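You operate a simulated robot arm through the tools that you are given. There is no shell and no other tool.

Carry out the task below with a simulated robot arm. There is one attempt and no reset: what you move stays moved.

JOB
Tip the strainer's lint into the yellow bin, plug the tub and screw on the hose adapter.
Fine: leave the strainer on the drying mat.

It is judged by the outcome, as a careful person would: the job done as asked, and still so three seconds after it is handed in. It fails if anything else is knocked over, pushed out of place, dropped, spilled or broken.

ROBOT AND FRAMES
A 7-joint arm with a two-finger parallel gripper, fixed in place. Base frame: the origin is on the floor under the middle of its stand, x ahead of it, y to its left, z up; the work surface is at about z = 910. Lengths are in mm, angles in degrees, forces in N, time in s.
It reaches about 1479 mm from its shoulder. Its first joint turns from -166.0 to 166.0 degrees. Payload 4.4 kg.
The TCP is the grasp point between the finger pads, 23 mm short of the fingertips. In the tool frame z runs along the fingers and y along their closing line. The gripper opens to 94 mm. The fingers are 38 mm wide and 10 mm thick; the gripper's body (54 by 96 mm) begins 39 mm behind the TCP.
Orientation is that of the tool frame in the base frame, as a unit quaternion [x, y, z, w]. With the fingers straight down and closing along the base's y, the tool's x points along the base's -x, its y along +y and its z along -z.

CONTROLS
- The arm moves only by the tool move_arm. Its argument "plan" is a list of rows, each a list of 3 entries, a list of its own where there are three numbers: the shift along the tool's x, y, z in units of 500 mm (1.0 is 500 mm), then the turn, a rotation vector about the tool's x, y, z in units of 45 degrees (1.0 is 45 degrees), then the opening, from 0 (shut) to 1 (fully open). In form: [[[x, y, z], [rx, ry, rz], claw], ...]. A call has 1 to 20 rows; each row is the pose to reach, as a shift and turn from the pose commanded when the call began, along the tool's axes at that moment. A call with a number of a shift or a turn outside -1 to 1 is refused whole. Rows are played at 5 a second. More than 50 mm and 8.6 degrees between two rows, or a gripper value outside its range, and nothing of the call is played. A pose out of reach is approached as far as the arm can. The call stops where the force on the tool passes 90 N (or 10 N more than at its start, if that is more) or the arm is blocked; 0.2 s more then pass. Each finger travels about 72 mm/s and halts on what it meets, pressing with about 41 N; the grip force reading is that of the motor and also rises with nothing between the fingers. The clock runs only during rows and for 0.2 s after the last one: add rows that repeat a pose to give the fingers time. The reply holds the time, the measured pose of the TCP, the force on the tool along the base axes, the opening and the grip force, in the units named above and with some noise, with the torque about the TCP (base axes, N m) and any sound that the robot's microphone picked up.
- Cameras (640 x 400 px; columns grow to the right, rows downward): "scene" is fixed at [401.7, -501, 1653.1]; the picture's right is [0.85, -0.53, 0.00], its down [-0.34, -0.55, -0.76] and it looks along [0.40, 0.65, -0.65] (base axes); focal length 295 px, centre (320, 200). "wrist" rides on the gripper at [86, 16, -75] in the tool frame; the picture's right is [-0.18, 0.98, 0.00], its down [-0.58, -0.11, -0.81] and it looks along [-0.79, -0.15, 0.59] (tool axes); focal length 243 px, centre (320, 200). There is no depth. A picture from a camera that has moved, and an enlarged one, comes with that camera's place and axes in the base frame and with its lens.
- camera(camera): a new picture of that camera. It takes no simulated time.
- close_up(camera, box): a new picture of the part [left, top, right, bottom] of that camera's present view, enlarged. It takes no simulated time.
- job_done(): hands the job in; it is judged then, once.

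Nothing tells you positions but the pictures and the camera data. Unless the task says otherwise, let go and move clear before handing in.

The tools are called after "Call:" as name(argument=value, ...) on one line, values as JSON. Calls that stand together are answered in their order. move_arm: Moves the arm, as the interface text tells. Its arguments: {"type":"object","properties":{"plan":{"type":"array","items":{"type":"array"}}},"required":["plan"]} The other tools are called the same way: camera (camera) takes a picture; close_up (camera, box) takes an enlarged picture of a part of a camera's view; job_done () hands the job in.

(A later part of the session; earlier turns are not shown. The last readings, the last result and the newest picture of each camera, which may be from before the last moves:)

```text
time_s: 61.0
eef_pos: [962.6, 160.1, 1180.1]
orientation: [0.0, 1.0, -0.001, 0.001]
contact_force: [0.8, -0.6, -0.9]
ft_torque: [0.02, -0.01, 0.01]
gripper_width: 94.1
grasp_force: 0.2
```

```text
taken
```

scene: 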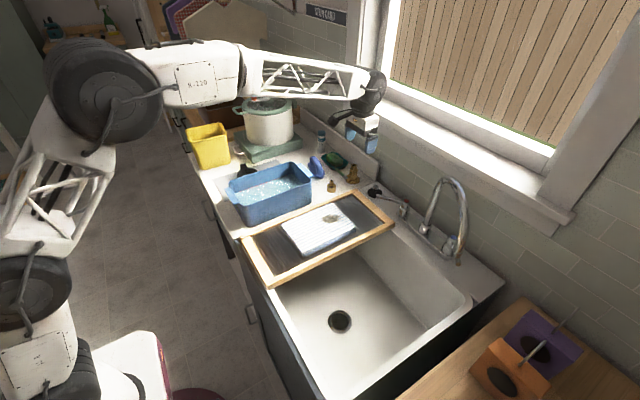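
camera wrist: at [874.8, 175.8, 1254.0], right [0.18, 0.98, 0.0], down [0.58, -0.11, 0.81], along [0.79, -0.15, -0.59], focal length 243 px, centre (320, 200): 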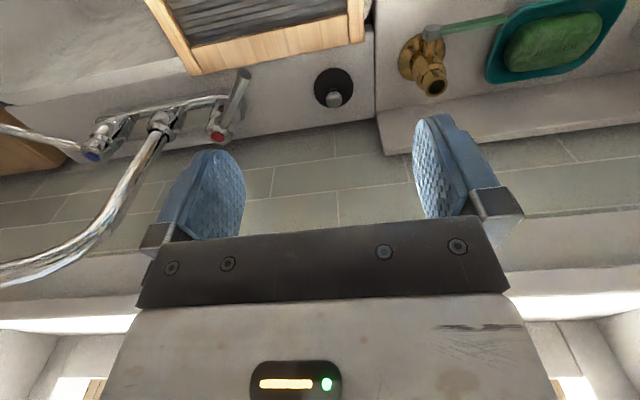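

The plug is clear of the lever, with about 90 mm between them. I'll zoom to pin down its knob and check the brass valve and adapter.

Call:
close_up(camera="wrist", box=[290, 50, 390, 130])

Call:
close_up(camera="wrist", box=[380, 0, 500, 110])

Call:
close_up(camera="scene", box=[350, 170, 400, 210])

```text
5.00 times, centred on (340, 90) of wrist
camera zoom: at [874.8, 175.8, 1254.0], right [0.18, 0.98, 0.0], down [0.58, -0.11, 0.81], along [0.79, -0.15, -0.59], focal length 1213 px, centre (220, 750)
```

zoom: 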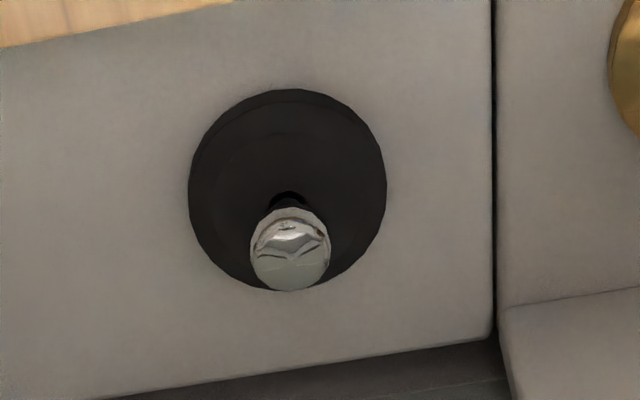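

```text
3.64 times, centred on (440, 55) of wrist
camera zoom: at [874.8, 175.8, 1254.0], right [0.18, 0.98, 0.0], down [0.58, -0.11, 0.81], along [0.79, -0.15, -0.59], focal length 882 px, centre (-116, 727)
```

zoom: 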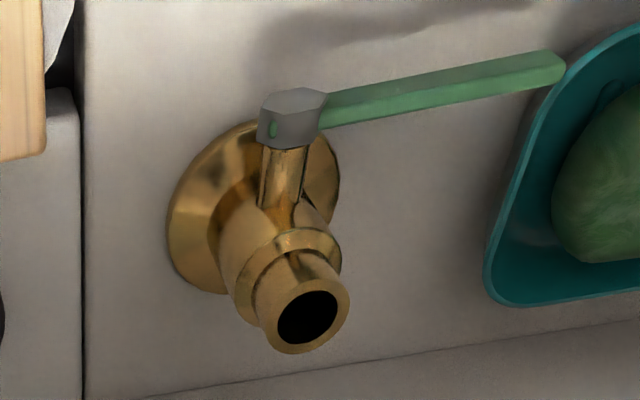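

```text
10.00 times, centred on (375, 190) of scene
camera zoom: at [401.7, -501.0, 1653.1], right [0.85, -0.53, 0.0], down [-0.34, -0.55, -0.76], along [0.4, 0.65, -0.65], focal length 2946 px, centre (-230, 300)
```

zoom: 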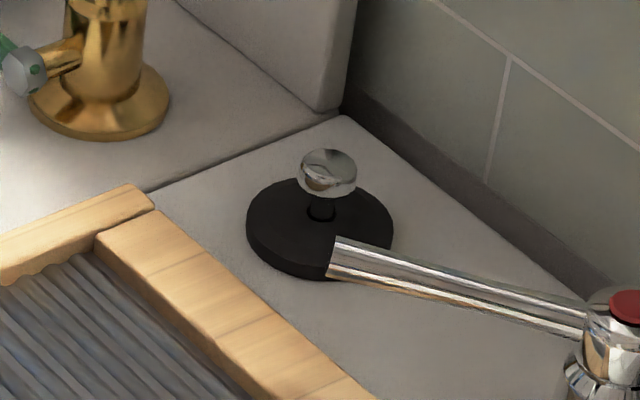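

The plug's knob is near (1061, 160, 950), about 22 mm wide, with enough clearance from the hot lever and the brass valve. I'll lean the hand 12° toward the robot, narrow the fingers, and hover above the knob.

Call:
move_arm(plan=[[[-0.028, 0, 0.0486], [0, -0.038, 0], 0.9], [[-0.0566, 0, 0.0971], [0, -0.076, 0], 0.8], [[-0.0849, 0, 0.1457], [0, -0.114, 0], 0.7], [[-0.113, 0, 0.194], [0, -0.153, 0], 0.6], [[-0.1414, 0, 0.2429], [0, -0.191, 0], 0.5], [[-0.17, 0, 0.291], [0, -0.229, 0], 0.48], [[-0.198, 0, 0.34], [0, -0.267, 0], 0.48], [[-0.198, 0, 0.34], [0, -0.267, 0], 0.48]])

Call:
camera(camera="wrist")

Call:
close_up(camera="scene", box=[310, 110, 450, 230])

```text
time_s: 62.8
eef_pos: [1059.3, 161.1, 1010.3]
orientation: [0.001, 0.994, -0.001, 0.105]
contact_force: [1.1, -0.4, 0.0]
ft_torque: [0.01, -0.02, 0.01]
gripper_width: 44.9
grasp_force: 0.1
```

```text
taken
camera wrist: at [960.7, 176.8, 1063.9], right [0.18, 0.98, 0.04], down [0.4, -0.11, 0.91], along [0.9, -0.15, -0.41], focal length 243 px, centre (320, 200)
```

wrist: 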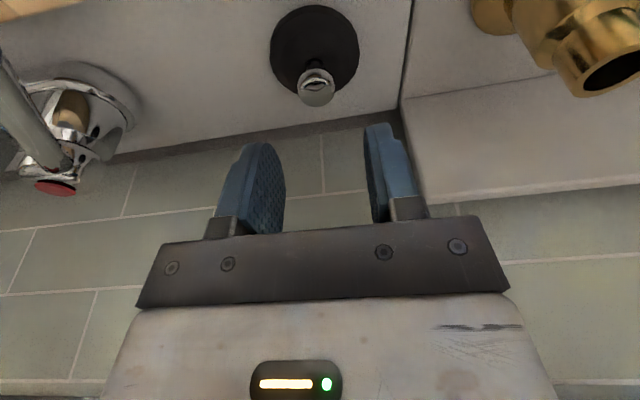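

```text
3.33 times, centred on (380, 170) of scene
camera zoom: at [401.7, -501.0, 1653.1], right [0.85, -0.53, 0.0], down [-0.34, -0.55, -0.76], along [0.4, 0.65, -0.65], focal length 982 px, centre (120, 300)
```

zoom: 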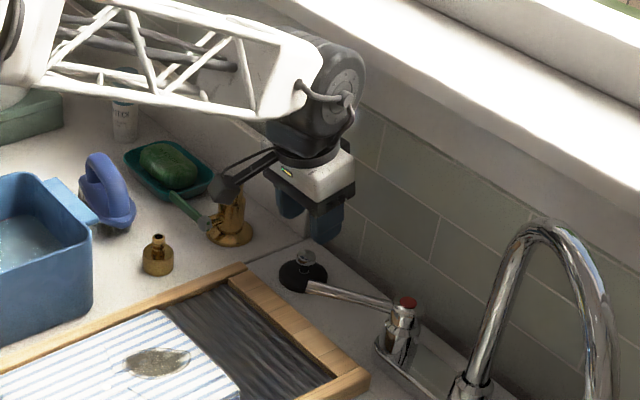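

Call:
close_up(camera="wrist", box=[255, 0, 375, 110])

```text
3.64 times, centred on (315, 55) of wrist
camera zoom: at [960.7, 176.8, 1063.9], right [0.18, 0.98, 0.04], down [0.4, -0.11, 0.91], along [0.9, -0.15, -0.41], focal length 882 px, centre (338, 727)
```

zoom: 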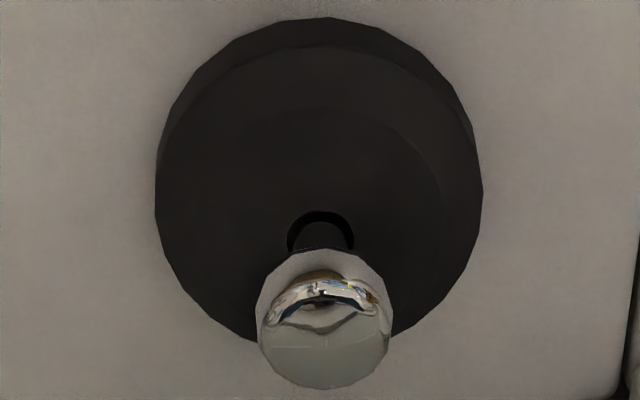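

The plug is centred at (1061.5, 160.6) and its knob spans roughly z 938–955. I'll descend to z = 956 with the fingers either side of the knob.

Call:
move_arm(plan=[[[0.0045, 0, 0.0265], [0, 0, 0], 0.48], [[0.009, 0, 0.053], [0, 0, 0], 0.48], [[0.0135, 0, 0.08], [0, 0, 0], 0.48], [[0.0188, 0, 0.1064], [0, 0, 0], 0.48], [[0.0188, 0, 0.1064], [0, 0, 0], 0.48]])

Call:
camera(camera="wrist")

Call:
close_up(camera="wrist", box=[220, 60, 420, 240])

```text
time_s: 64.0
eef_pos: [1062.4, 161.9, 956.2]
orientation: [0.001, 0.994, -0.002, 0.105]
contact_force: [-0.8, -0.7, 0.1]
ft_torque: [0.0, -0.01, 0.0]
gripper_width: 45.0
grasp_force: 0.0
```

```text
taken
camera wrist: at [961.9, 177.5, 1010.5], right [0.18, 0.98, 0.04], down [0.4, -0.11, 0.91], along [0.9, -0.15, -0.41], focal length 243 px, centre (320, 200)
```

wrist: 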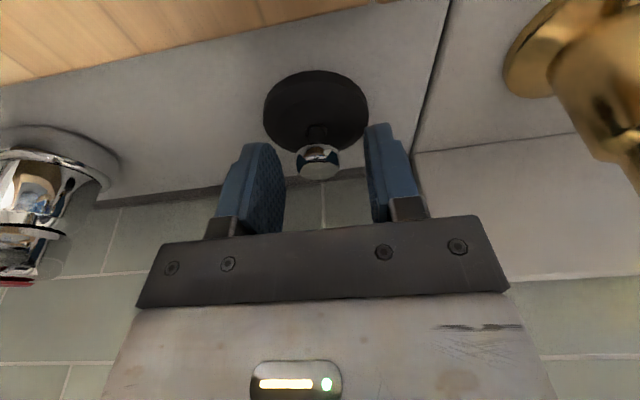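

```text
2.22 times, centred on (320, 150) of wrist
camera zoom: at [961.9, 177.5, 1010.5], right [0.18, 0.98, 0.04], down [0.4, -0.11, 0.91], along [0.9, -0.15, -0.41], focal length 539 px, centre (320, 311)
```

zoom: 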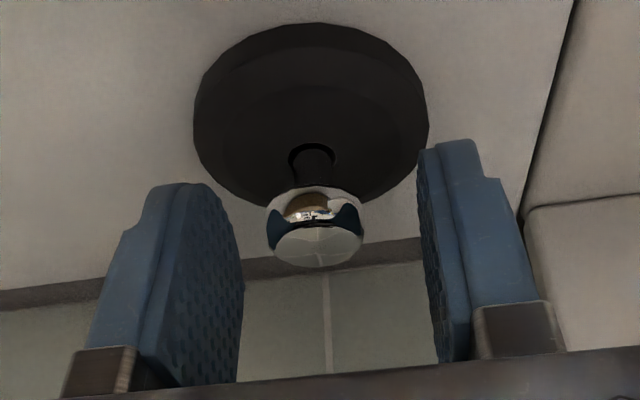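

The knob's centre is about 11 mm below the TCP and the disc top is near z = 922. I'll go 3 mm lower, then close on the knob.

Call:
move_arm(plan=[[[0.0012, 0, 0.0059], [0, 0, 0], 0.48], [[0.0012, 0, 0.0059], [0, 0, 0], 0.35], [[0.0012, 0, 0.0059], [0, 0, 0], 0.2], [[0.0012, 0, 0.0059], [0, 0, 0], 0.1], [[0.0012, 0, 0.0059], [0, 0, 0], 0], [[0.0012, 0, 0.0059], [0, 0, 0], 0]])

Call:
close_up(camera="wrist", box=[220, 60, 420, 240])

```text
time_s: 65.4
eef_pos: [1061.9, 161.4, 953.5]
orientation: [-0.001, 0.994, 0.0, 0.106]
contact_force: [1.7, -1.1, 1.4]
ft_torque: [0.02, -0.01, -0.01]
gripper_width: 22.0
grasp_force: 40.8
```

```text
2.22 times, centred on (320, 150) of wrist
camera zoom: at [962.0, 177.3, 1007.9], right [0.18, 0.98, 0.04], down [0.4, -0.11, 0.91], along [0.9, -0.15, -0.41], focal length 539 px, centre (320, 311)
```

zoom: 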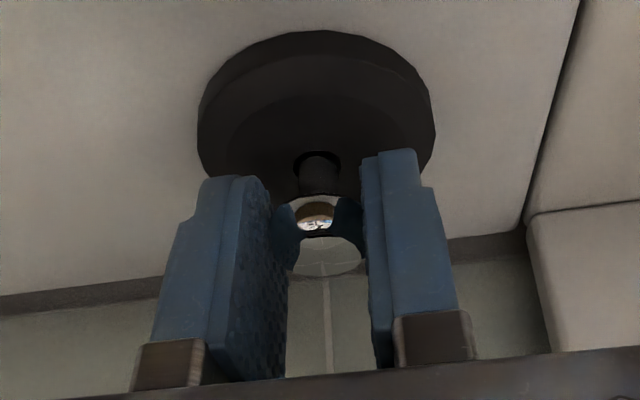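

The knob is gripped at 22 mm. I'll lift straight up about 200 mm.

Call:
move_arm(plan=[[[-0.0042, 0, -0.0196], [0, 0, 0], 0], [[-0.0125, 0, -0.0587], [0, 0, 0], 0], [[-0.0229, 0, -0.1076], [0, 0, 0], 0], [[-0.0354, 0, -0.1663], [0, 0, 0], 0], [[-0.0478, 0, -0.225], [0, 0, 0], 0], [[-0.0603, 0, -0.2836], [0, 0, 0], 0], [[-0.0728, 0, -0.3423], [0, 0, 0], 0], [[-0.0832, 0, -0.3912], [0, 0, 0], 0], [[-0.0832, 0, -0.3912], [0, 0, 0], 0]])

Call:
camera(camera="wrist")

Call:
camera(camera="scene")

```text
time_s: 67.4
eef_pos: [1062.1, 160.6, 1153.1]
orientation: [0.0, 0.994, 0.0, 0.106]
contact_force: [0.4, 0.1, 0.3]
ft_torque: [0.02, -0.03, 0.0]
gripper_width: 22.0
grasp_force: 41.1
```

```text
taken
camera wrist: at [962.6, 177.1, 1207.8], right [0.18, 0.98, 0.04], down [0.4, -0.11, 0.91], along [0.9, -0.15, -0.41], focal length 243 px, centre (320, 200)
```

wrist: 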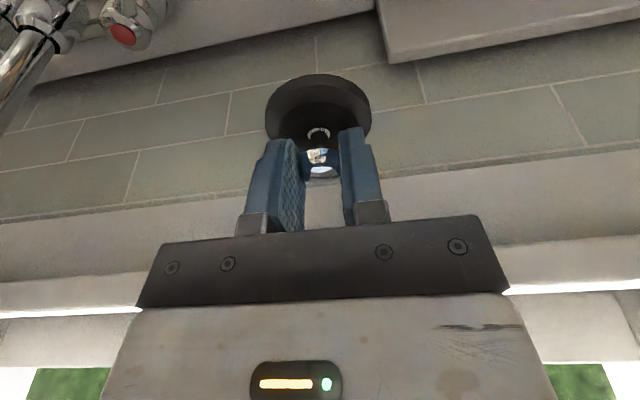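

```text
taken
```

scene: 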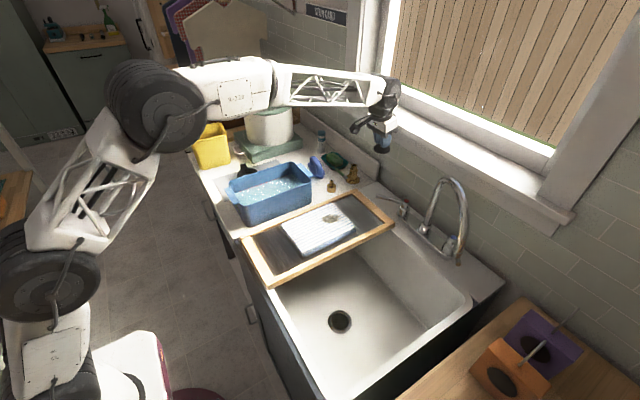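

The plug is held level. I'll carry it over the sink, yawing 90° about the vertical so the camera again faces away from the board, and stop to the side of the drain to measure it.

Call:
move_arm(plan=[[[0.0266, -0.0325, -0.0023], [-0.026, 0, -0.1223], 0], [[0.0532, -0.065, -0.0047], [-0.052, 0, -0.2445], 0], [[0.0798, -0.0975, -0.007], [-0.078, 0, -0.367], 0], [[0.1064, -0.13, -0.0094], [-0.104, 0, -0.489], 0], [[0.1329, -0.1625, -0.0117], [-0.13, 0, -0.611], 0], [[0.1595, -0.195, -0.014], [-0.156, 0, -0.7335], 0], [[0.1861, -0.2275, -0.0164], [-0.182, 0, -0.856], 0], [[0.2127, -0.26, -0.0187], [-0.208, 0, -0.978], 0], [[0.2127, -0.26, -0.0187], [-0.208, 0, -0.978], 0]])

Call:
move_arm(plan=[[[0.0429, -0.0043, 0.0011], [-0.026, 0, -0.1223], 0], [[0.0858, -0.0085, 0.0022], [-0.052, 0, -0.2445], 0], [[0.1286, -0.0128, 0.0033], [-0.078, 0, -0.367], 0], [[0.1715, -0.017, 0.0045], [-0.104, 0, -0.489], 0], [[0.2144, -0.0213, 0.0056], [-0.13, 0, -0.611], 0], [[0.2573, -0.0255, 0.0067], [-0.156, 0, -0.7335], 0], [[0.3, -0.03, 0.0078], [-0.182, 0, -0.856], 0], [[0.343, -0.034, 0.0089], [-0.208, 0, -0.978], 0], [[0.343, -0.034, 0.0089], [-0.208, 0, -0.978], 0]])

Call:
camera(camera="wrist")

Call:
camera(camera="scene")

```text
time_s: 69.4
eef_pos: [955.1, 32.2, 1137.9]
orientation: [-0.381, 0.918, 0.041, 0.097]
contact_force: [-0.5, 0.1, -1.3]
ft_torque: [0.02, 0.02, 0.02]
gripper_width: 22.0
grasp_force: 41.1
```

```text
time_s: 71.4
eef_pos: [849.4, -98.1, 1098.8]
orientation: [0.703, -0.703, -0.073, -0.074]
contact_force: [-1.2, -0.2, -0.9]
ft_torque: [-0.02, -0.01, 0.02]
gripper_width: 22.2
grasp_force: 41.1
```

```text
taken
camera wrist: at [834.3, -198.7, 1153.9], right [-0.98, 0.18, 0.04], down [0.11, 0.4, 0.91], along [0.15, 0.9, -0.41], focal length 243 px, centre (320, 200)
```

wrist: 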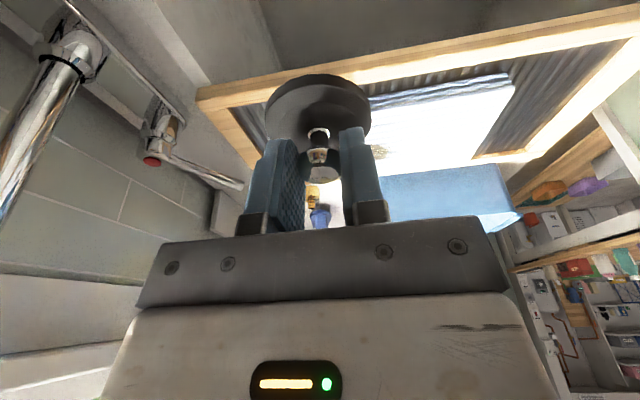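

```text
taken
```

scene: 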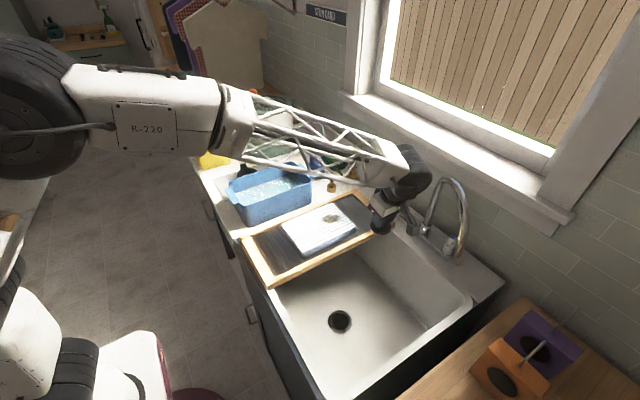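

I'll tilt the hand briefly so the camera looks down into the sink beside the held plug.

Call:
move_arm(plan=[[[0, 0, 0], [0, 0.145, 0], 0], [[0, 0, 0], [0, 0.289, 0], 0], [[0, 0, 0], [0, 0.434, 0], 0], [[0, 0, 0], [0, 0.578, 0], 0], [[0, 0, 0], [0, 0.723, 0], 0], [[0, 0, 0], [0, 0.867, 0], 0], [[0, 0, 0], [0, 0.867, 0], 0]])

Call:
camera(camera="wrist")

Call:
close_up(camera="wrist", box=[350, 50, 450, 130])

```text
time_s: 73.0
eef_pos: [849.8, -99.3, 1099.6]
orientation: [0.687, -0.687, 0.166, 0.165]
contact_force: [0.8, 0.4, -0.8]
ft_torque: [0.05, 0.0, 0.0]
gripper_width: 21.8
grasp_force: 41.2
```

```text
taken
camera wrist: at [833.7, -141.7, 1205.2], right [-0.98, 0.16, -0.09], down [0.11, 0.88, 0.45], along [0.15, 0.44, -0.89], focal length 243 px, centre (320, 200)
```

wrist: 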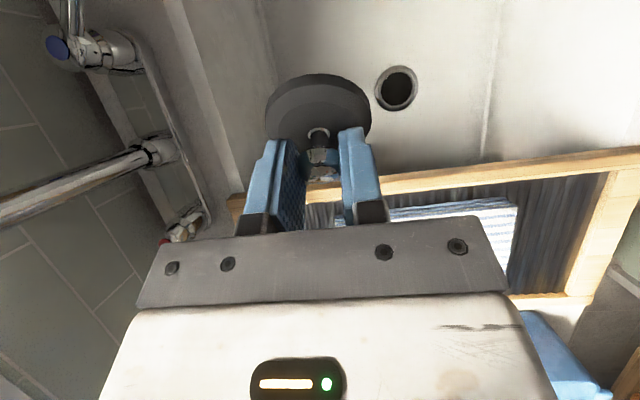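

```text
5.00 times, centred on (400, 90) of wrist
camera zoom: at [833.7, -141.7, 1205.2], right [-0.98, 0.16, -0.09], down [0.11, 0.88, 0.45], along [0.15, 0.44, -0.89], focal length 1213 px, centre (-80, 750)
```

zoom: 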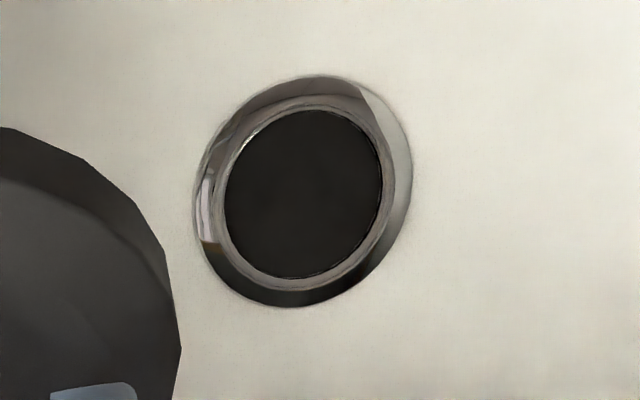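

The drain hole centre comes out at about (729, -99.5), 63 mm across, and the plug disc is about 58 mm. I'll restore the lean, which makes the plug vertical again, and move right above the drain.

Call:
move_arm(plan=[[[0, 0.0344, 0], [0, -0.124, 0], 0], [[0, 0.0687, 0], [0, -0.248, 0], 0], [[0, 0.1031, 0], [0, -0.372, 0], 0], [[0, 0.1375, 0], [0, -0.495, 0], 0], [[0, 0.1719, 0], [0, -0.619, 0], 0], [[0, 0.2062, 0], [0, -0.743, 0], 0], [[0, 0.2406, 0], [0, -0.867, 0], 0], [[0, 0.2406, 0], [0, -0.867, 0], 0]])

Call:
move_arm(plan=[[[0.0118, 0, 0.0554], [0, 0, 0], 0], [[0.0236, 0, 0.1108], [0, 0, 0], 0], [[0.0354, 0, 0.1663], [0, 0, 0], 0], [[0.0471, 0, 0.2217], [0, 0, 0], 0], [[0.0589, 0, 0.2771], [0, 0, 0], 0], [[0.0707, 0, 0.3325], [0, 0, 0], 0], [[0.0825, 0, 0.388], [0, 0, 0], 0], [[0.0943, 0, 0.4433], [0, 0, 0], 0], [[0.106, 0, 0.4988], [0, 0, 0], 0], [[0.1178, 0, 0.5542], [0, 0, 0], 0], [[0.1296, 0, 0.6096], [0, 0, 0], 0], [[0.1414, 0, 0.665], [0, 0, 0], 0], [[0.1414, 0, 0.665], [0, 0, 0], 0]])

Call:
camera(camera="wrist")

Call:
close_up(camera="wrist", box=[240, 0, 400, 150])

Call:
close_up(camera="scene", box=[250, 190, 410, 350])

```text
time_s: 74.8
eef_pos: [729.8, -98.2, 1099.0]
orientation: [-0.703, 0.704, 0.074, 0.075]
contact_force: [-0.4, 0.7, -1.2]
ft_torque: [0.04, 0.0, 0.06]
gripper_width: 21.7
grasp_force: 41.6
```

```text
time_s: 77.6
eef_pos: [729.7, -96.5, 760.3]
orientation: [0.703, -0.703, -0.073, -0.074]
contact_force: [0.3, 0.2, -0.1]
ft_torque: [-0.02, 0.01, 0.01]
gripper_width: 22.0
grasp_force: 41.0
```

```text
taken
camera wrist: at [713.8, -198.2, 814.4], right [-0.98, 0.18, 0.04], down [0.11, 0.4, 0.91], along [0.15, 0.9, -0.41], focal length 243 px, centre (320, 200)
```

wrist: 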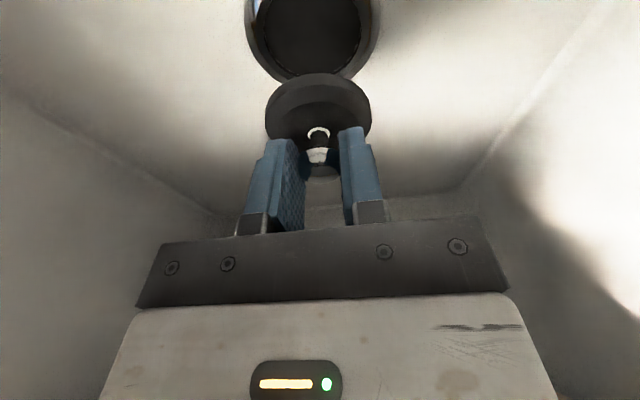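

```text
2.67 times, centred on (320, 75) of wrist
camera zoom: at [713.8, -198.2, 814.4], right [-0.98, 0.18, 0.04], down [0.11, 0.4, 0.91], along [0.15, 0.9, -0.41], focal length 647 px, centre (320, 533)
```

zoom: 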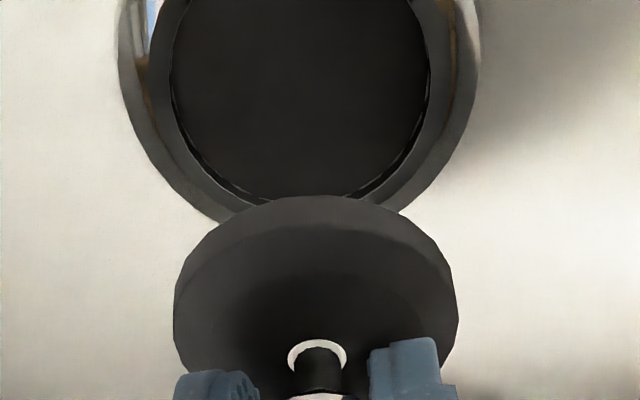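

```text
2.50 times, centred on (330, 270) of scene
camera zoom: at [401.7, -501.0, 1653.1], right [0.85, -0.53, 0.0], down [-0.34, -0.55, -0.76], along [0.4, 0.65, -0.65], focal length 736 px, centre (295, 25)
```

zoom: 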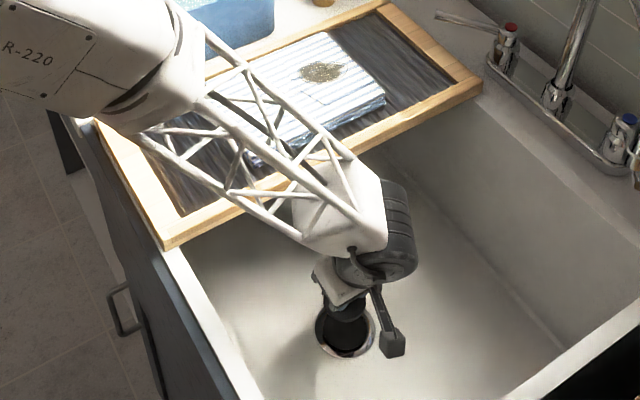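

The plug is within a few millimetres of the drain axis, so I'll shift it about +1 mm in x and -3 mm in y. Then I'll lower it to just above the ring and re-check.

Call:
move_arm(plan=[[[0.0067, -0.0006, 0.0242], [0, 0, 0], 0], [[0.0134, -0.0012, 0.0483], [0, 0, 0], 0], [[0.02, -0.0018, 0.0725], [0, 0, 0], 0], [[0.0267, -0.0024, 0.0966], [0, 0, 0], 0], [[0.0267, -0.0024, 0.0966], [0, 0, 0], 0]])

Call:
camera(camera="wrist")

Call:
close_up(camera="wrist", box=[230, 20, 410, 180])

Call:
close_up(camera="scene", box=[310, 280, 370, 340])

```text
time_s: 78.8
eef_pos: [731.3, -102.4, 709.7]
orientation: [0.704, -0.703, -0.073, -0.074]
contact_force: [-0.9, -0.7, -1.0]
ft_torque: [0.02, 0.0, 0.02]
gripper_width: 21.9
grasp_force: 40.6
```

```text
taken
camera wrist: at [715.1, -202.0, 764.2], right [-0.98, 0.18, 0.04], down [0.11, 0.4, 0.91], along [0.15, 0.9, -0.41], focal length 243 px, centre (320, 200)
```

wrist: 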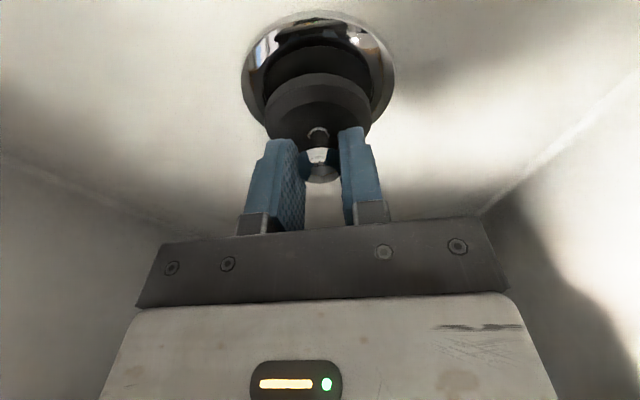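

```text
2.50 times, centred on (320, 100) of wrist
camera zoom: at [715.1, -202.0, 764.2], right [-0.98, 0.18, 0.04], down [0.11, 0.4, 0.91], along [0.15, 0.9, -0.41], focal length 606 px, centre (320, 450)
```

zoom: 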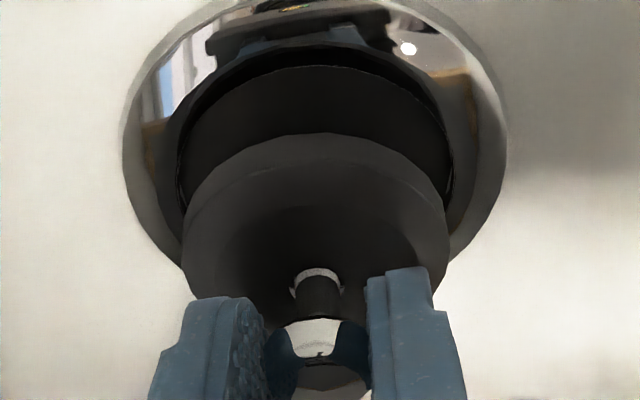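

```text
6.67 times, centred on (340, 310) of scene
camera zoom: at [401.7, -501.0, 1653.1], right [0.85, -0.53, 0.0], down [-0.34, -0.55, -0.76], along [0.4, 0.65, -0.65], focal length 1964 px, centre (187, -533)
```

zoom: 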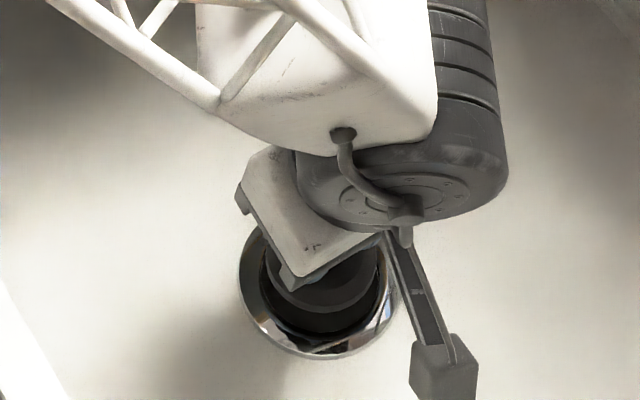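

The plug and the hole line up within about 1 mm. I'll lower in small steps and watch the force.

Call:
move_arm(plan=[[[0.0021, 0, 0.0098], [0, 0, 0], 0], [[0.0042, 0, 0.0196], [0, 0, 0], 0], [[0.0062, 0, 0.0293], [0, 0, 0], 0], [[0.0062, 0, 0.0293], [0, 0, 0], 0]])

Call:
close_up(camera="wrist", box=[230, 20, 410, 180])

```text
time_s: 79.8
eef_pos: [731.3, -101.1, 693.8]
orientation: [0.704, -0.703, -0.074, -0.074]
contact_force: [-0.6, 0.2, -0.4]
ft_torque: [0.0, 0.0, 0.0]
gripper_width: 22.0
grasp_force: 40.8
```

```text
2.50 times, centred on (320, 100) of wrist
camera zoom: at [715.3, -201.7, 749.4], right [-0.98, 0.18, 0.04], down [0.11, 0.4, 0.91], along [0.15, 0.9, -0.41], focal length 606 px, centre (320, 450)
```

zoom: 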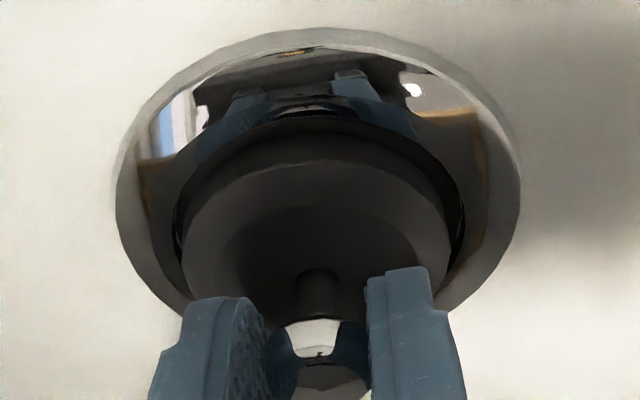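

No contact yet. I'll continue down in 5 mm steps.

Call:
move_arm(plan=[[[0.001, 0, 0.0049], [0, 0, 0], 0], [[0.0021, 0, 0.0098], [0, 0, 0], 0], [[0.0021, 0, 0.0098], [0, 0, 0], 0]])

Call:
move_arm(plan=[[[0.001, 0, 0.0049], [0, 0, 0], 0], [[0.0021, 0, 0.0098], [0, 0, 0], 0], [[0.0021, 0, 0.0098], [0, 0, 0], 0]])

Call:
close_up(camera="wrist", box=[230, 20, 410, 180])

```text
time_s: 80.6
eef_pos: [731.8, -101.6, 691.8]
orientation: [0.703, -0.703, -0.073, -0.075]
contact_force: [-19.9, 2.5, 56.4]
ft_torque: [0.22, 0.33, 0.12]
gripper_width: 22.0
grasp_force: 41.0
```

```text
time_s: 81.4
eef_pos: [732.1, -102.1, 686.6]
orientation: [-0.703, 0.703, 0.073, 0.076]
contact_force: [-8.0, 4.3, 73.2]
ft_torque: [-0.09, 0.22, 0.0]
gripper_width: 21.9
grasp_force: 40.4
```

```text
2.50 times, centred on (320, 100) of wrist
camera zoom: at [716.2, -202.3, 741.5], right [-0.98, 0.18, 0.03], down [0.1, 0.4, 0.91], along [0.15, 0.9, -0.41], focal length 606 px, centre (320, 450)
```

zoom: 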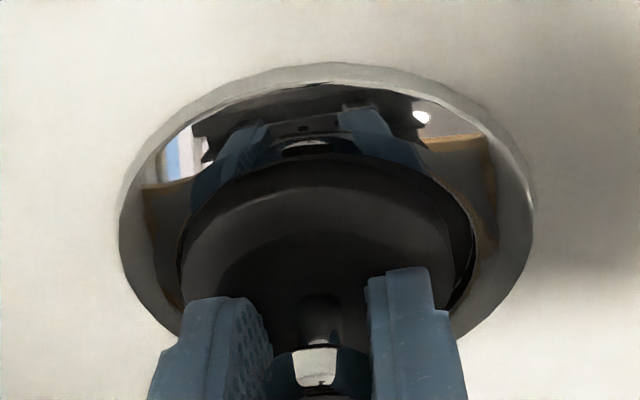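

The plug caught on the +x side of the ring, with 20 N of side force, and the fingers slid slightly on the knob. I'll back up a little and look closely before correcting sideways.

Call:
move_arm(plan=[[[-0.001, 0, -0.0049], [0, 0, 0], 0], [[-0.0025, 0, -0.0117], [0, 0, 0], 0], [[-0.0046, 0, -0.0215], [0, 0, 0], 0], [[-0.0046, 0, -0.0215], [0, 0, 0], 0]])

Call:
close_up(camera="wrist", box=[260, 40, 380, 160])

Call:
close_up(camera="scene", box=[320, 295, 360, 335])

```text
time_s: 82.4
eef_pos: [729.9, -100.1, 693.5]
orientation: [0.703, -0.703, -0.073, -0.074]
contact_force: [0.2, 0.7, -0.5]
ft_torque: [-0.01, -0.03, -0.03]
gripper_width: 21.7
grasp_force: 41.6
```

```text
3.33 times, centred on (320, 100) of wrist
camera zoom: at [714.7, -201.7, 749.3], right [-0.98, 0.18, 0.04], down [0.11, 0.4, 0.91], along [0.15, 0.9, -0.41], focal length 809 px, centre (320, 533)
```

zoom: 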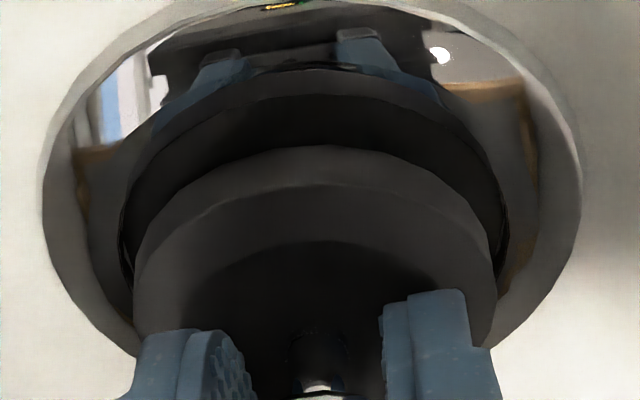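

```text
10.00 times, centred on (340, 315) of scene
camera zoom: at [401.7, -501.0, 1653.1], right [0.85, -0.53, 0.0], down [-0.34, -0.55, -0.76], along [0.4, 0.65, -0.65], focal length 2946 px, centre (120, -950)
```

zoom: 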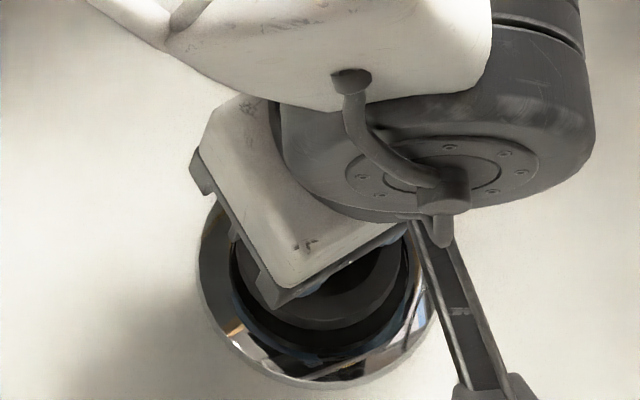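

The plug is back in its original place in the grip. I'll look from both cameras at high zoom to judge its offset from the hole.

Call:
close_up(camera="scene", box=[325, 305, 355, 335])

Call:
close_up(camera="wrist", box=[265, 35, 325, 150])

Call:
close_up(camera="wrist", box=[320, 35, 380, 150])

```text
13.33 times, centred on (340, 320) of scene
camera zoom: at [401.7, -501.0, 1653.1], right [0.85, -0.53, 0.0], down [-0.34, -0.55, -0.76], along [0.4, 0.65, -0.65], focal length 3928 px, centre (53, -1400)
```

zoom: 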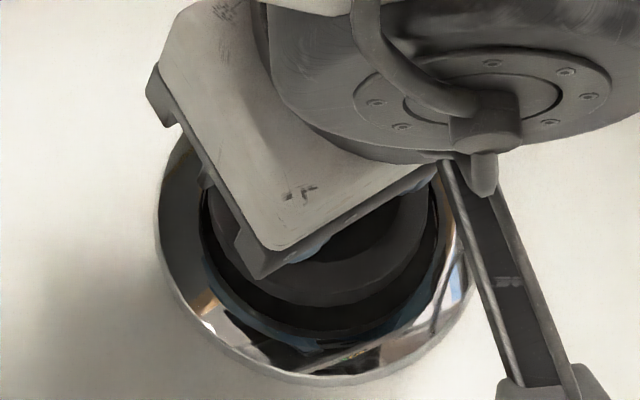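

```text
3.48 times, centred on (295, 92) of wrist
camera zoom: at [714.7, -201.7, 749.3], right [-0.98, 0.18, 0.04], down [0.11, 0.4, 0.91], along [0.15, 0.9, -0.41], focal length 844 px, centre (407, 574)
```

zoom: 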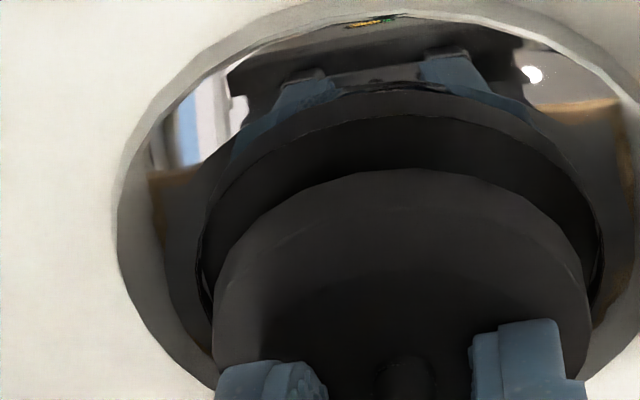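

```text
3.48 times, centred on (350, 92) of wrist
camera zoom: at [714.7, -201.7, 749.3], right [-0.98, 0.18, 0.04], down [0.11, 0.4, 0.91], along [0.15, 0.9, -0.41], focal length 844 px, centre (216, 574)
```

zoom: 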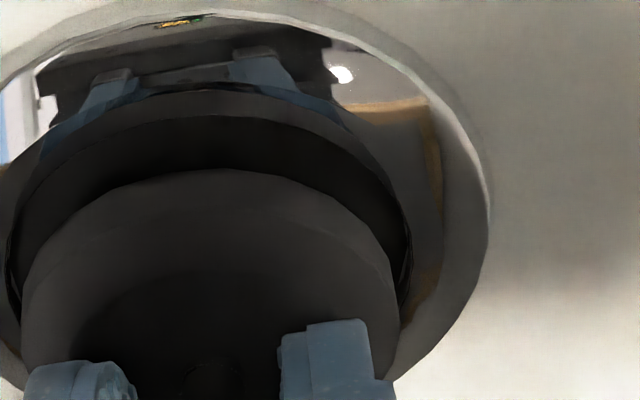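

The grip seems slightly springy, and the plug was resting near the rim level at z ≈ 648. I'll shift about 0.7 mm toward -x, lower gently again and watch the force balance.

Call:
move_arm(plan=[[[0, 0.0014, 0], [0, 0, 0], 0], [[0.0006, 0.0014, 0.0029], [0, 0, 0], 0], [[0.0012, 0.0014, 0.0059], [0, 0, 0], 0], [[0.0012, 0.0014, 0.0059], [0, 0, 0], 0]])

Call:
move_arm(plan=[[[0.0004, 0, 0.002], [0, 0, 0], 0], [[0.0004, 0, 0.002], [0, 0, 0], 0]])

Call:
move_arm(plan=[[[0.0004, 0, 0.002], [0, 0, 0], 0], [[0.0004, 0, 0.002], [0, 0, 0], 0]])

```text
time_s: 83.4
eef_pos: [730.0, -102.9, 692.5]
orientation: [-0.703, 0.703, 0.073, 0.074]
contact_force: [-0.5, 0.6, -0.6]
ft_torque: [0.0, -0.02, -0.02]
gripper_width: 21.9
grasp_force: 41.1
```

```text
time_s: 84.0
eef_pos: [729.5, -102.3, 691.4]
orientation: [-0.703, 0.704, 0.073, 0.074]
contact_force: [-0.1, -0.9, -0.7]
ft_torque: [0.02, 0.06, 0.01]
gripper_width: 22.3
grasp_force: 40.7
```

```text
time_s: 84.6
eef_pos: [729.8, -102.0, 689.6]
orientation: [-0.703, 0.704, 0.073, 0.075]
contact_force: [-0.2, -0.3, -1.6]
ft_torque: [0.01, 0.02, 0.0]
gripper_width: 21.9
grasp_force: 41.1
```

With that shift the plug passes the earlier contact height with no force, so it's entering the hole. I'll continue in small steps.

Call:
move_arm(plan=[[[0.0004, 0, 0.002], [0, 0, 0], 0], [[0.0008, 0, 0.0039], [0, 0, 0], 0], [[0.0008, 0, 0.0039], [0, 0, 0], 0]])

Call:
move_arm(plan=[[[0.0004, 0, 0.002], [0, 0, 0], 0], [[0.0008, 0, 0.0039], [0, 0, 0], 0], [[0.0008, 0, 0.0039], [0, 0, 0], 0]])

Call:
close_up(camera="wrist", box=[230, 20, 410, 180])

```text
time_s: 85.4
eef_pos: [730.8, -102.7, 687.4]
orientation: [-0.703, 0.703, 0.073, 0.075]
contact_force: [0.4, -0.3, 0.1]
ft_torque: [-0.01, 0.02, 0.0]
gripper_width: 21.9
grasp_force: 41.1
```

```text
time_s: 86.2
eef_pos: [731.1, -102.2, 687.0]
orientation: [-0.703, 0.703, 0.074, 0.074]
contact_force: [-10.9, 0.4, 23.1]
ft_torque: [-0.37, 0.28, -0.07]
gripper_width: 21.7
grasp_force: 41.2
```

```text
2.50 times, centred on (320, 100) of wrist
camera zoom: at [715.2, -202.1, 742.0], right [-0.98, 0.18, 0.04], down [0.11, 0.4, 0.91], along [0.15, 0.9, -0.41], focal length 606 px, centre (320, 450)
```

zoom: 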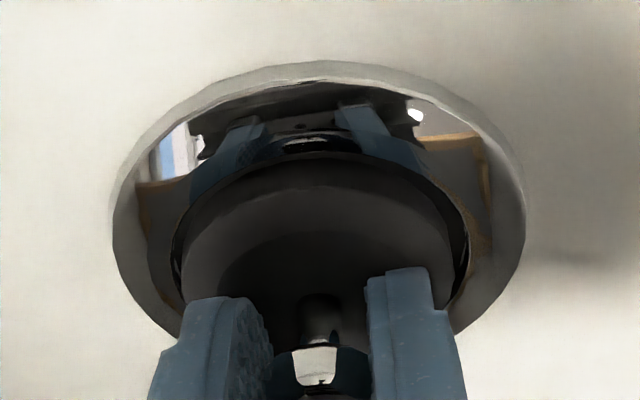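

Contact is now 23 N at TCP z = 687, probably the fingertip corners on the disc top, and the plug no longer follows the hand down. I'll ease up 2 mm, release, and look at how the plug sits.

Call:
move_arm(plan=[[[-0.0008, 0, -0.0039], [0, 0, 0], 0], [[-0.0008, 0, -0.0039], [0, 0, 0], 0.3], [[-0.0008, 0, -0.0039], [0, 0, 0], 0.4], [[-0.0008, 0, -0.0039], [0, 0, 0], 0.48], [[-0.0008, 0, -0.0039], [0, 0, 0], 0.48]])

Call:
close_up(camera="wrist", box=[230, 20, 410, 180])

Call:
close_up(camera="scene", box=[325, 305, 355, 335])

```text
time_s: 87.4
eef_pos: [730.7, -101.5, 689.0]
orientation: [-0.703, 0.703, 0.074, 0.075]
contact_force: [0.2, 0.1, 0.5]
ft_torque: [-0.03, -0.03, 0.04]
gripper_width: 45.1
grasp_force: 0.1
```

```text
2.50 times, centred on (320, 100) of wrist
camera zoom: at [714.7, -201.9, 743.2], right [-0.98, 0.18, 0.04], down [0.11, 0.4, 0.91], along [0.15, 0.9, -0.41], focal length 606 px, centre (320, 450)
```

zoom: 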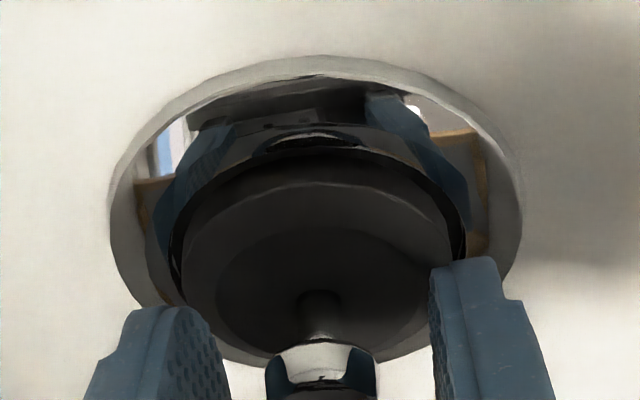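

```text
13.33 times, centred on (340, 320) of scene
camera zoom: at [401.7, -501.0, 1653.1], right [0.85, -0.53, 0.0], down [-0.34, -0.55, -0.76], along [0.4, 0.65, -0.65], focal length 3928 px, centre (53, -1400)
```

zoom: 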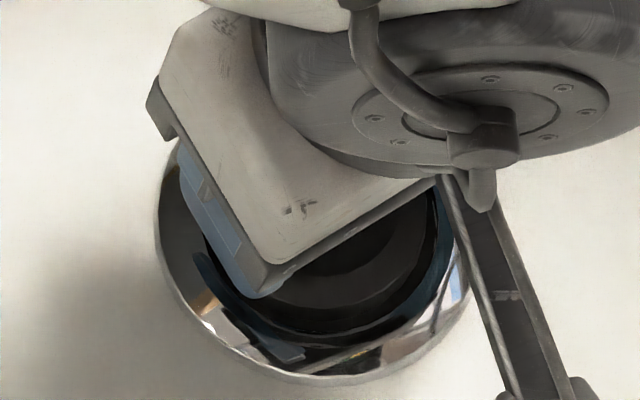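

The plug is standing upright in the drain and released. I'll rise straight up and then tilt the camera to inspect the seating.

Call:
move_arm(plan=[[[-0.0042, 0, -0.0196], [0, 0, 0], 0.48], [[-0.0125, 0, -0.0587], [0, 0, 0], 0.48], [[-0.025, 0, -0.1174], [0, 0, 0], 0.48], [[-0.0416, 0, -0.1956], [0, 0, 0], 0.48], [[-0.0582, 0, -0.2738], [0, 0, 0], 0.48], [[-0.0749, 0, -0.352], [0, 0, 0], 0.48], [[-0.0915, 0, -0.43], [0, 0, 0], 0.48], [[-0.1082, 0, -0.5086], [0, 0, 0], 0.48], [[-0.1248, 0, -0.5868], [0, 0, 0], 0.48], [[-0.1414, 0, -0.665], [0, 0, 0], 0.48], [[-0.158, 0, -0.743], [0, 0, 0], 0.48], [[-0.158, 0, -0.743], [0, 0, 0], 0.48]])

Call:
move_arm(plan=[[[0, 0, 0], [0, 0.145, 0], 0.48], [[0, 0, 0], [0, 0.289, 0], 0.48], [[0, 0, 0], [0, 0.434, 0], 0.48], [[0, 0, 0], [0, 0.578, 0], 0.48], [[0, 0, 0], [0, 0.723, 0], 0.48], [[0, 0, 0], [0, 0.867, 0], 0.48], [[0, 0, 0], [0, 0.867, 0], 0.48]])

Call:
camera(camera="wrist")

Call:
close_up(camera="wrist", box=[280, 70, 350, 140])

Call:
close_up(camera="scene", box=[320, 300, 360, 340])

```text
time_s: 90.0
eef_pos: [730.3, -101.9, 1068.7]
orientation: [0.704, -0.703, -0.074, -0.075]
contact_force: [-0.2, 0.1, -0.3]
ft_torque: [0.02, 0.04, 0.01]
gripper_width: 45.3
grasp_force: 0.1
```

```text
time_s: 91.6
eef_pos: [730.1, -101.6, 1068.7]
orientation: [0.688, -0.687, 0.166, 0.165]
contact_force: [0.1, 0.2, 0.0]
ft_torque: [0.0, 0.0, 0.0]
gripper_width: 44.6
grasp_force: 0.1
```

```text
taken
camera wrist: at [714.2, -145.1, 1174.4], right [-0.98, 0.16, -0.09], down [0.11, 0.88, 0.45], along [0.15, 0.44, -0.89], focal length 243 px, centre (320, 200)
```

wrist: 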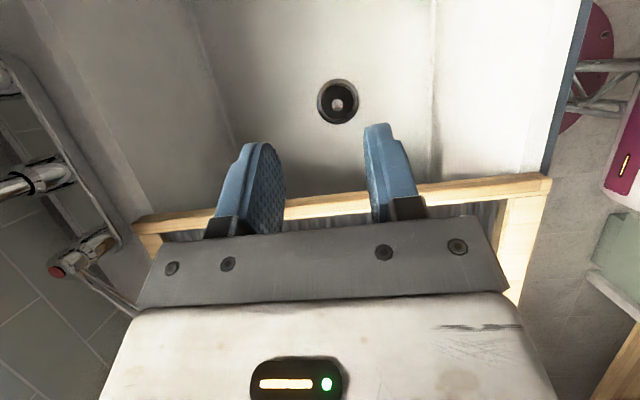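

```text
5.71 times, centred on (315, 105) of wrist
camera zoom: at [714.2, -145.1, 1174.4], right [-0.98, 0.16, -0.09], down [0.11, 0.88, 0.45], along [0.15, 0.44, -0.89], focal length 1386 px, centre (349, 743)
```

zoom: 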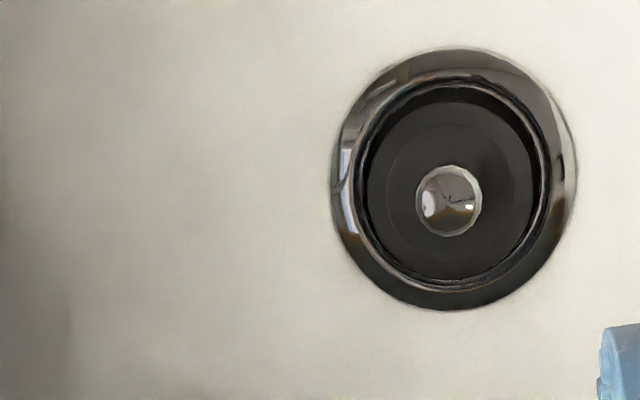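

```text
10.00 times, centred on (340, 320) of scene
camera zoom: at [401.7, -501.0, 1653.1], right [0.85, -0.53, 0.0], down [-0.34, -0.55, -0.76], along [0.4, 0.65, -0.65], focal length 2946 px, centre (120, -1000)
```

zoom: 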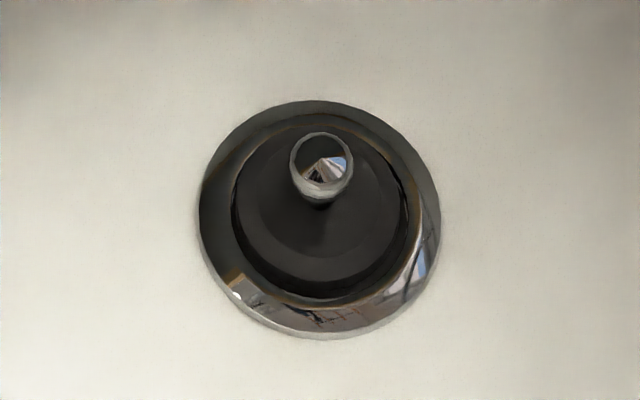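

The plug sits centred in the drain. I'll look closer to judge whether it is fully seated.

Call:
close_up(camera="scene", box=[328, 306, 354, 334])

Call:
close_up(camera="wrist", box=[315, 77, 361, 127])

```text
14.29 times, centred on (341, 320) of scene
camera zoom: at [401.7, -501.0, 1653.1], right [0.85, -0.53, 0.0], down [-0.34, -0.55, -0.76], along [0.4, 0.65, -0.65], focal length 4209 px, centre (20, -1514)
```

zoom: 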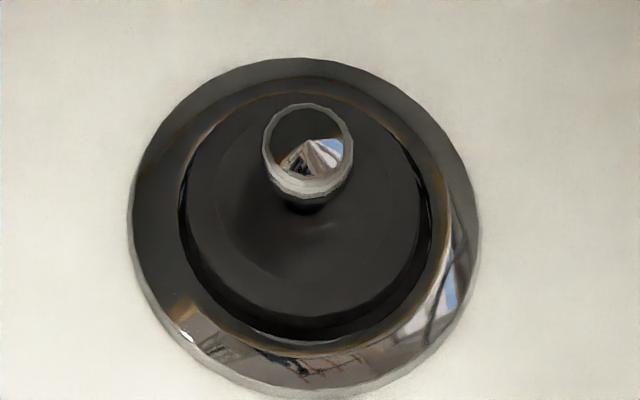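

```text
8.00 times, centred on (338, 102) of wrist
camera zoom: at [714.2, -145.1, 1174.4], right [-0.98, 0.16, -0.09], down [0.11, 0.88, 0.45], along [0.15, 0.44, -0.89], focal length 1941 px, centre (176, 984)
```

zoom: 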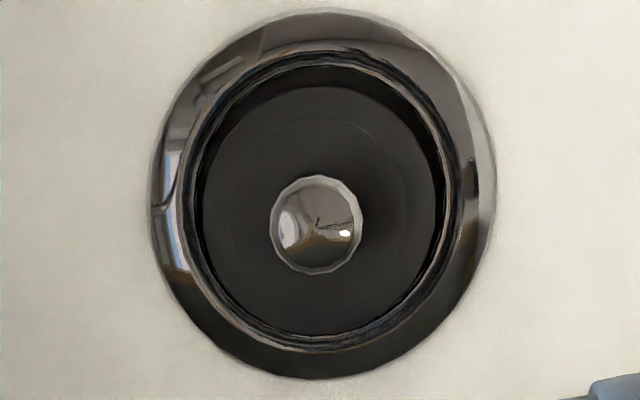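

The disc is centred inside the ring. A careful person would press it home, so I'll close the fingers and push gently straight down on the middle of the knob with a fingertip edge.

Call:
move_arm(plan=[[[-0.0043, 0, -0.0022], [0, -0.124, 0], 0.3], [[-0.0087, 0, -0.0044], [0, -0.248, 0], 0.15], [[-0.013, 0, -0.0066], [0, -0.372, 0], 0], [[-0.0173, 0, -0.0088], [0, -0.495, 0], 0], [[-0.0216, 0, -0.011], [0, -0.619, 0], 0], [[-0.026, 0, -0.0132], [0, -0.743, 0], 0], [[-0.0303, 0, -0.0154], [0, -0.867, 0], 0], [[-0.0303, 0, -0.0154], [0, -0.867, 0], 0]])

Call:
move_arm(plan=[[[0.0126, 0, 0.0594], [0, 0, 0], 0], [[0.0253, 0, 0.1188], [0, 0, 0], 0], [[0.0379, 0, 0.1782], [0, 0, 0], 0], [[0.0505, 0, 0.2376], [0, 0, 0], 0], [[0.0632, 0, 0.297], [0, 0, 0], 0], [[0.0758, 0, 0.3564], [0, 0, 0], 0], [[0.0884, 0, 0.4158], [0, 0, 0], 0], [[0.101, 0, 0.4752], [0, 0, 0], 0], [[0.1137, 0, 0.5346], [0, 0, 0], 0], [[0.1263, 0, 0.594], [0, 0, 0], 0], [[0.1263, 0, 0.594], [0, 0, 0], 0]])

Call:
camera(camera="wrist")

Call:
close_up(camera="scene", box=[250, 190, 410, 350])

```text
time_s: 93.4
eef_pos: [729.9, -85.4, 1068.3]
orientation: [-0.703, 0.703, 0.075, 0.076]
contact_force: [0.0, 0.5, -0.3]
ft_torque: [0.02, -0.02, 0.01]
gripper_width: 0.1
grasp_force: 41.6
```

```text
time_s: 95.8
eef_pos: [730.3, -84.1, 763.9]
orientation: [0.703, -0.703, -0.074, -0.075]
contact_force: [0.0, -0.1, 0.1]
ft_torque: [0.01, -0.01, 0.01]
gripper_width: 0.2
grasp_force: 41.1
```

```text
taken
camera wrist: at [714.8, -184.7, 819.6], right [-0.98, 0.18, 0.04], down [0.11, 0.4, 0.91], along [0.15, 0.9, -0.41], focal length 243 px, centre (320, 200)
```

wrist: 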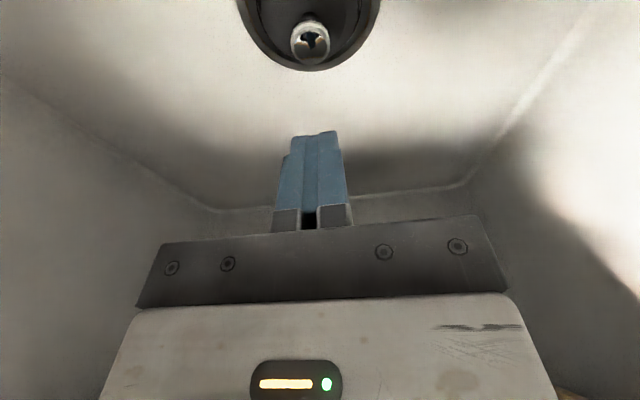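

```text
2.50 times, centred on (330, 270) of scene
camera zoom: at [401.7, -501.0, 1653.1], right [0.85, -0.53, 0.0], down [-0.34, -0.55, -0.76], along [0.4, 0.65, -0.65], focal length 736 px, centre (295, 25)
```

zoom: 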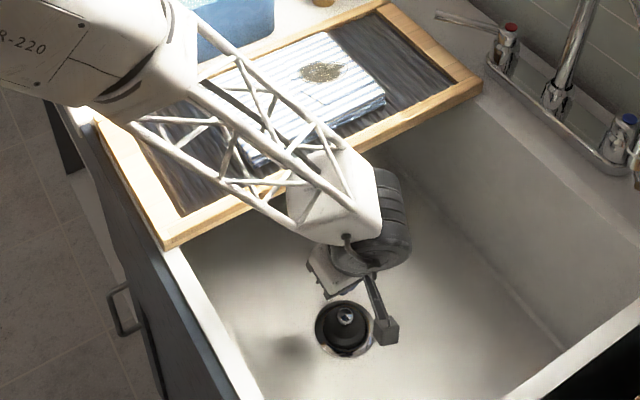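

Call:
move_arm(plan=[[[0.0042, 0, 0.0196], [0, 0, 0], 0], [[0.0083, 0, 0.0391], [0, 0, 0], 0], [[0.0125, 0, 0.0587], [0, 0, 0], 0], [[0.0158, 0, 0.0743], [0, 0, 0], 0], [[0.0158, 0, 0.0743], [0, 0, 0], 0]])

Call:
close_up(camera="wrist", box=[230, 20, 410, 180])

```text
time_s: 97.0
eef_pos: [729.6, -84.3, 726.7]
orientation: [-0.703, 0.703, 0.074, 0.075]
contact_force: [-0.9, -0.8, 0.2]
ft_torque: [-0.02, 0.0, -0.03]
gripper_width: 0.1
grasp_force: 40.8
```

```text
2.50 times, centred on (320, 100) of wrist
camera zoom: at [714.7, -184.4, 781.6], right [-0.98, 0.18, 0.04], down [0.11, 0.4, 0.91], along [0.15, 0.9, -0.41], focal length 606 px, centre (320, 450)
```

zoom: 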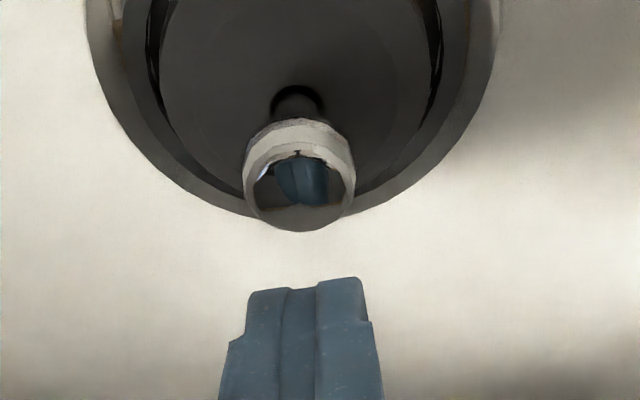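

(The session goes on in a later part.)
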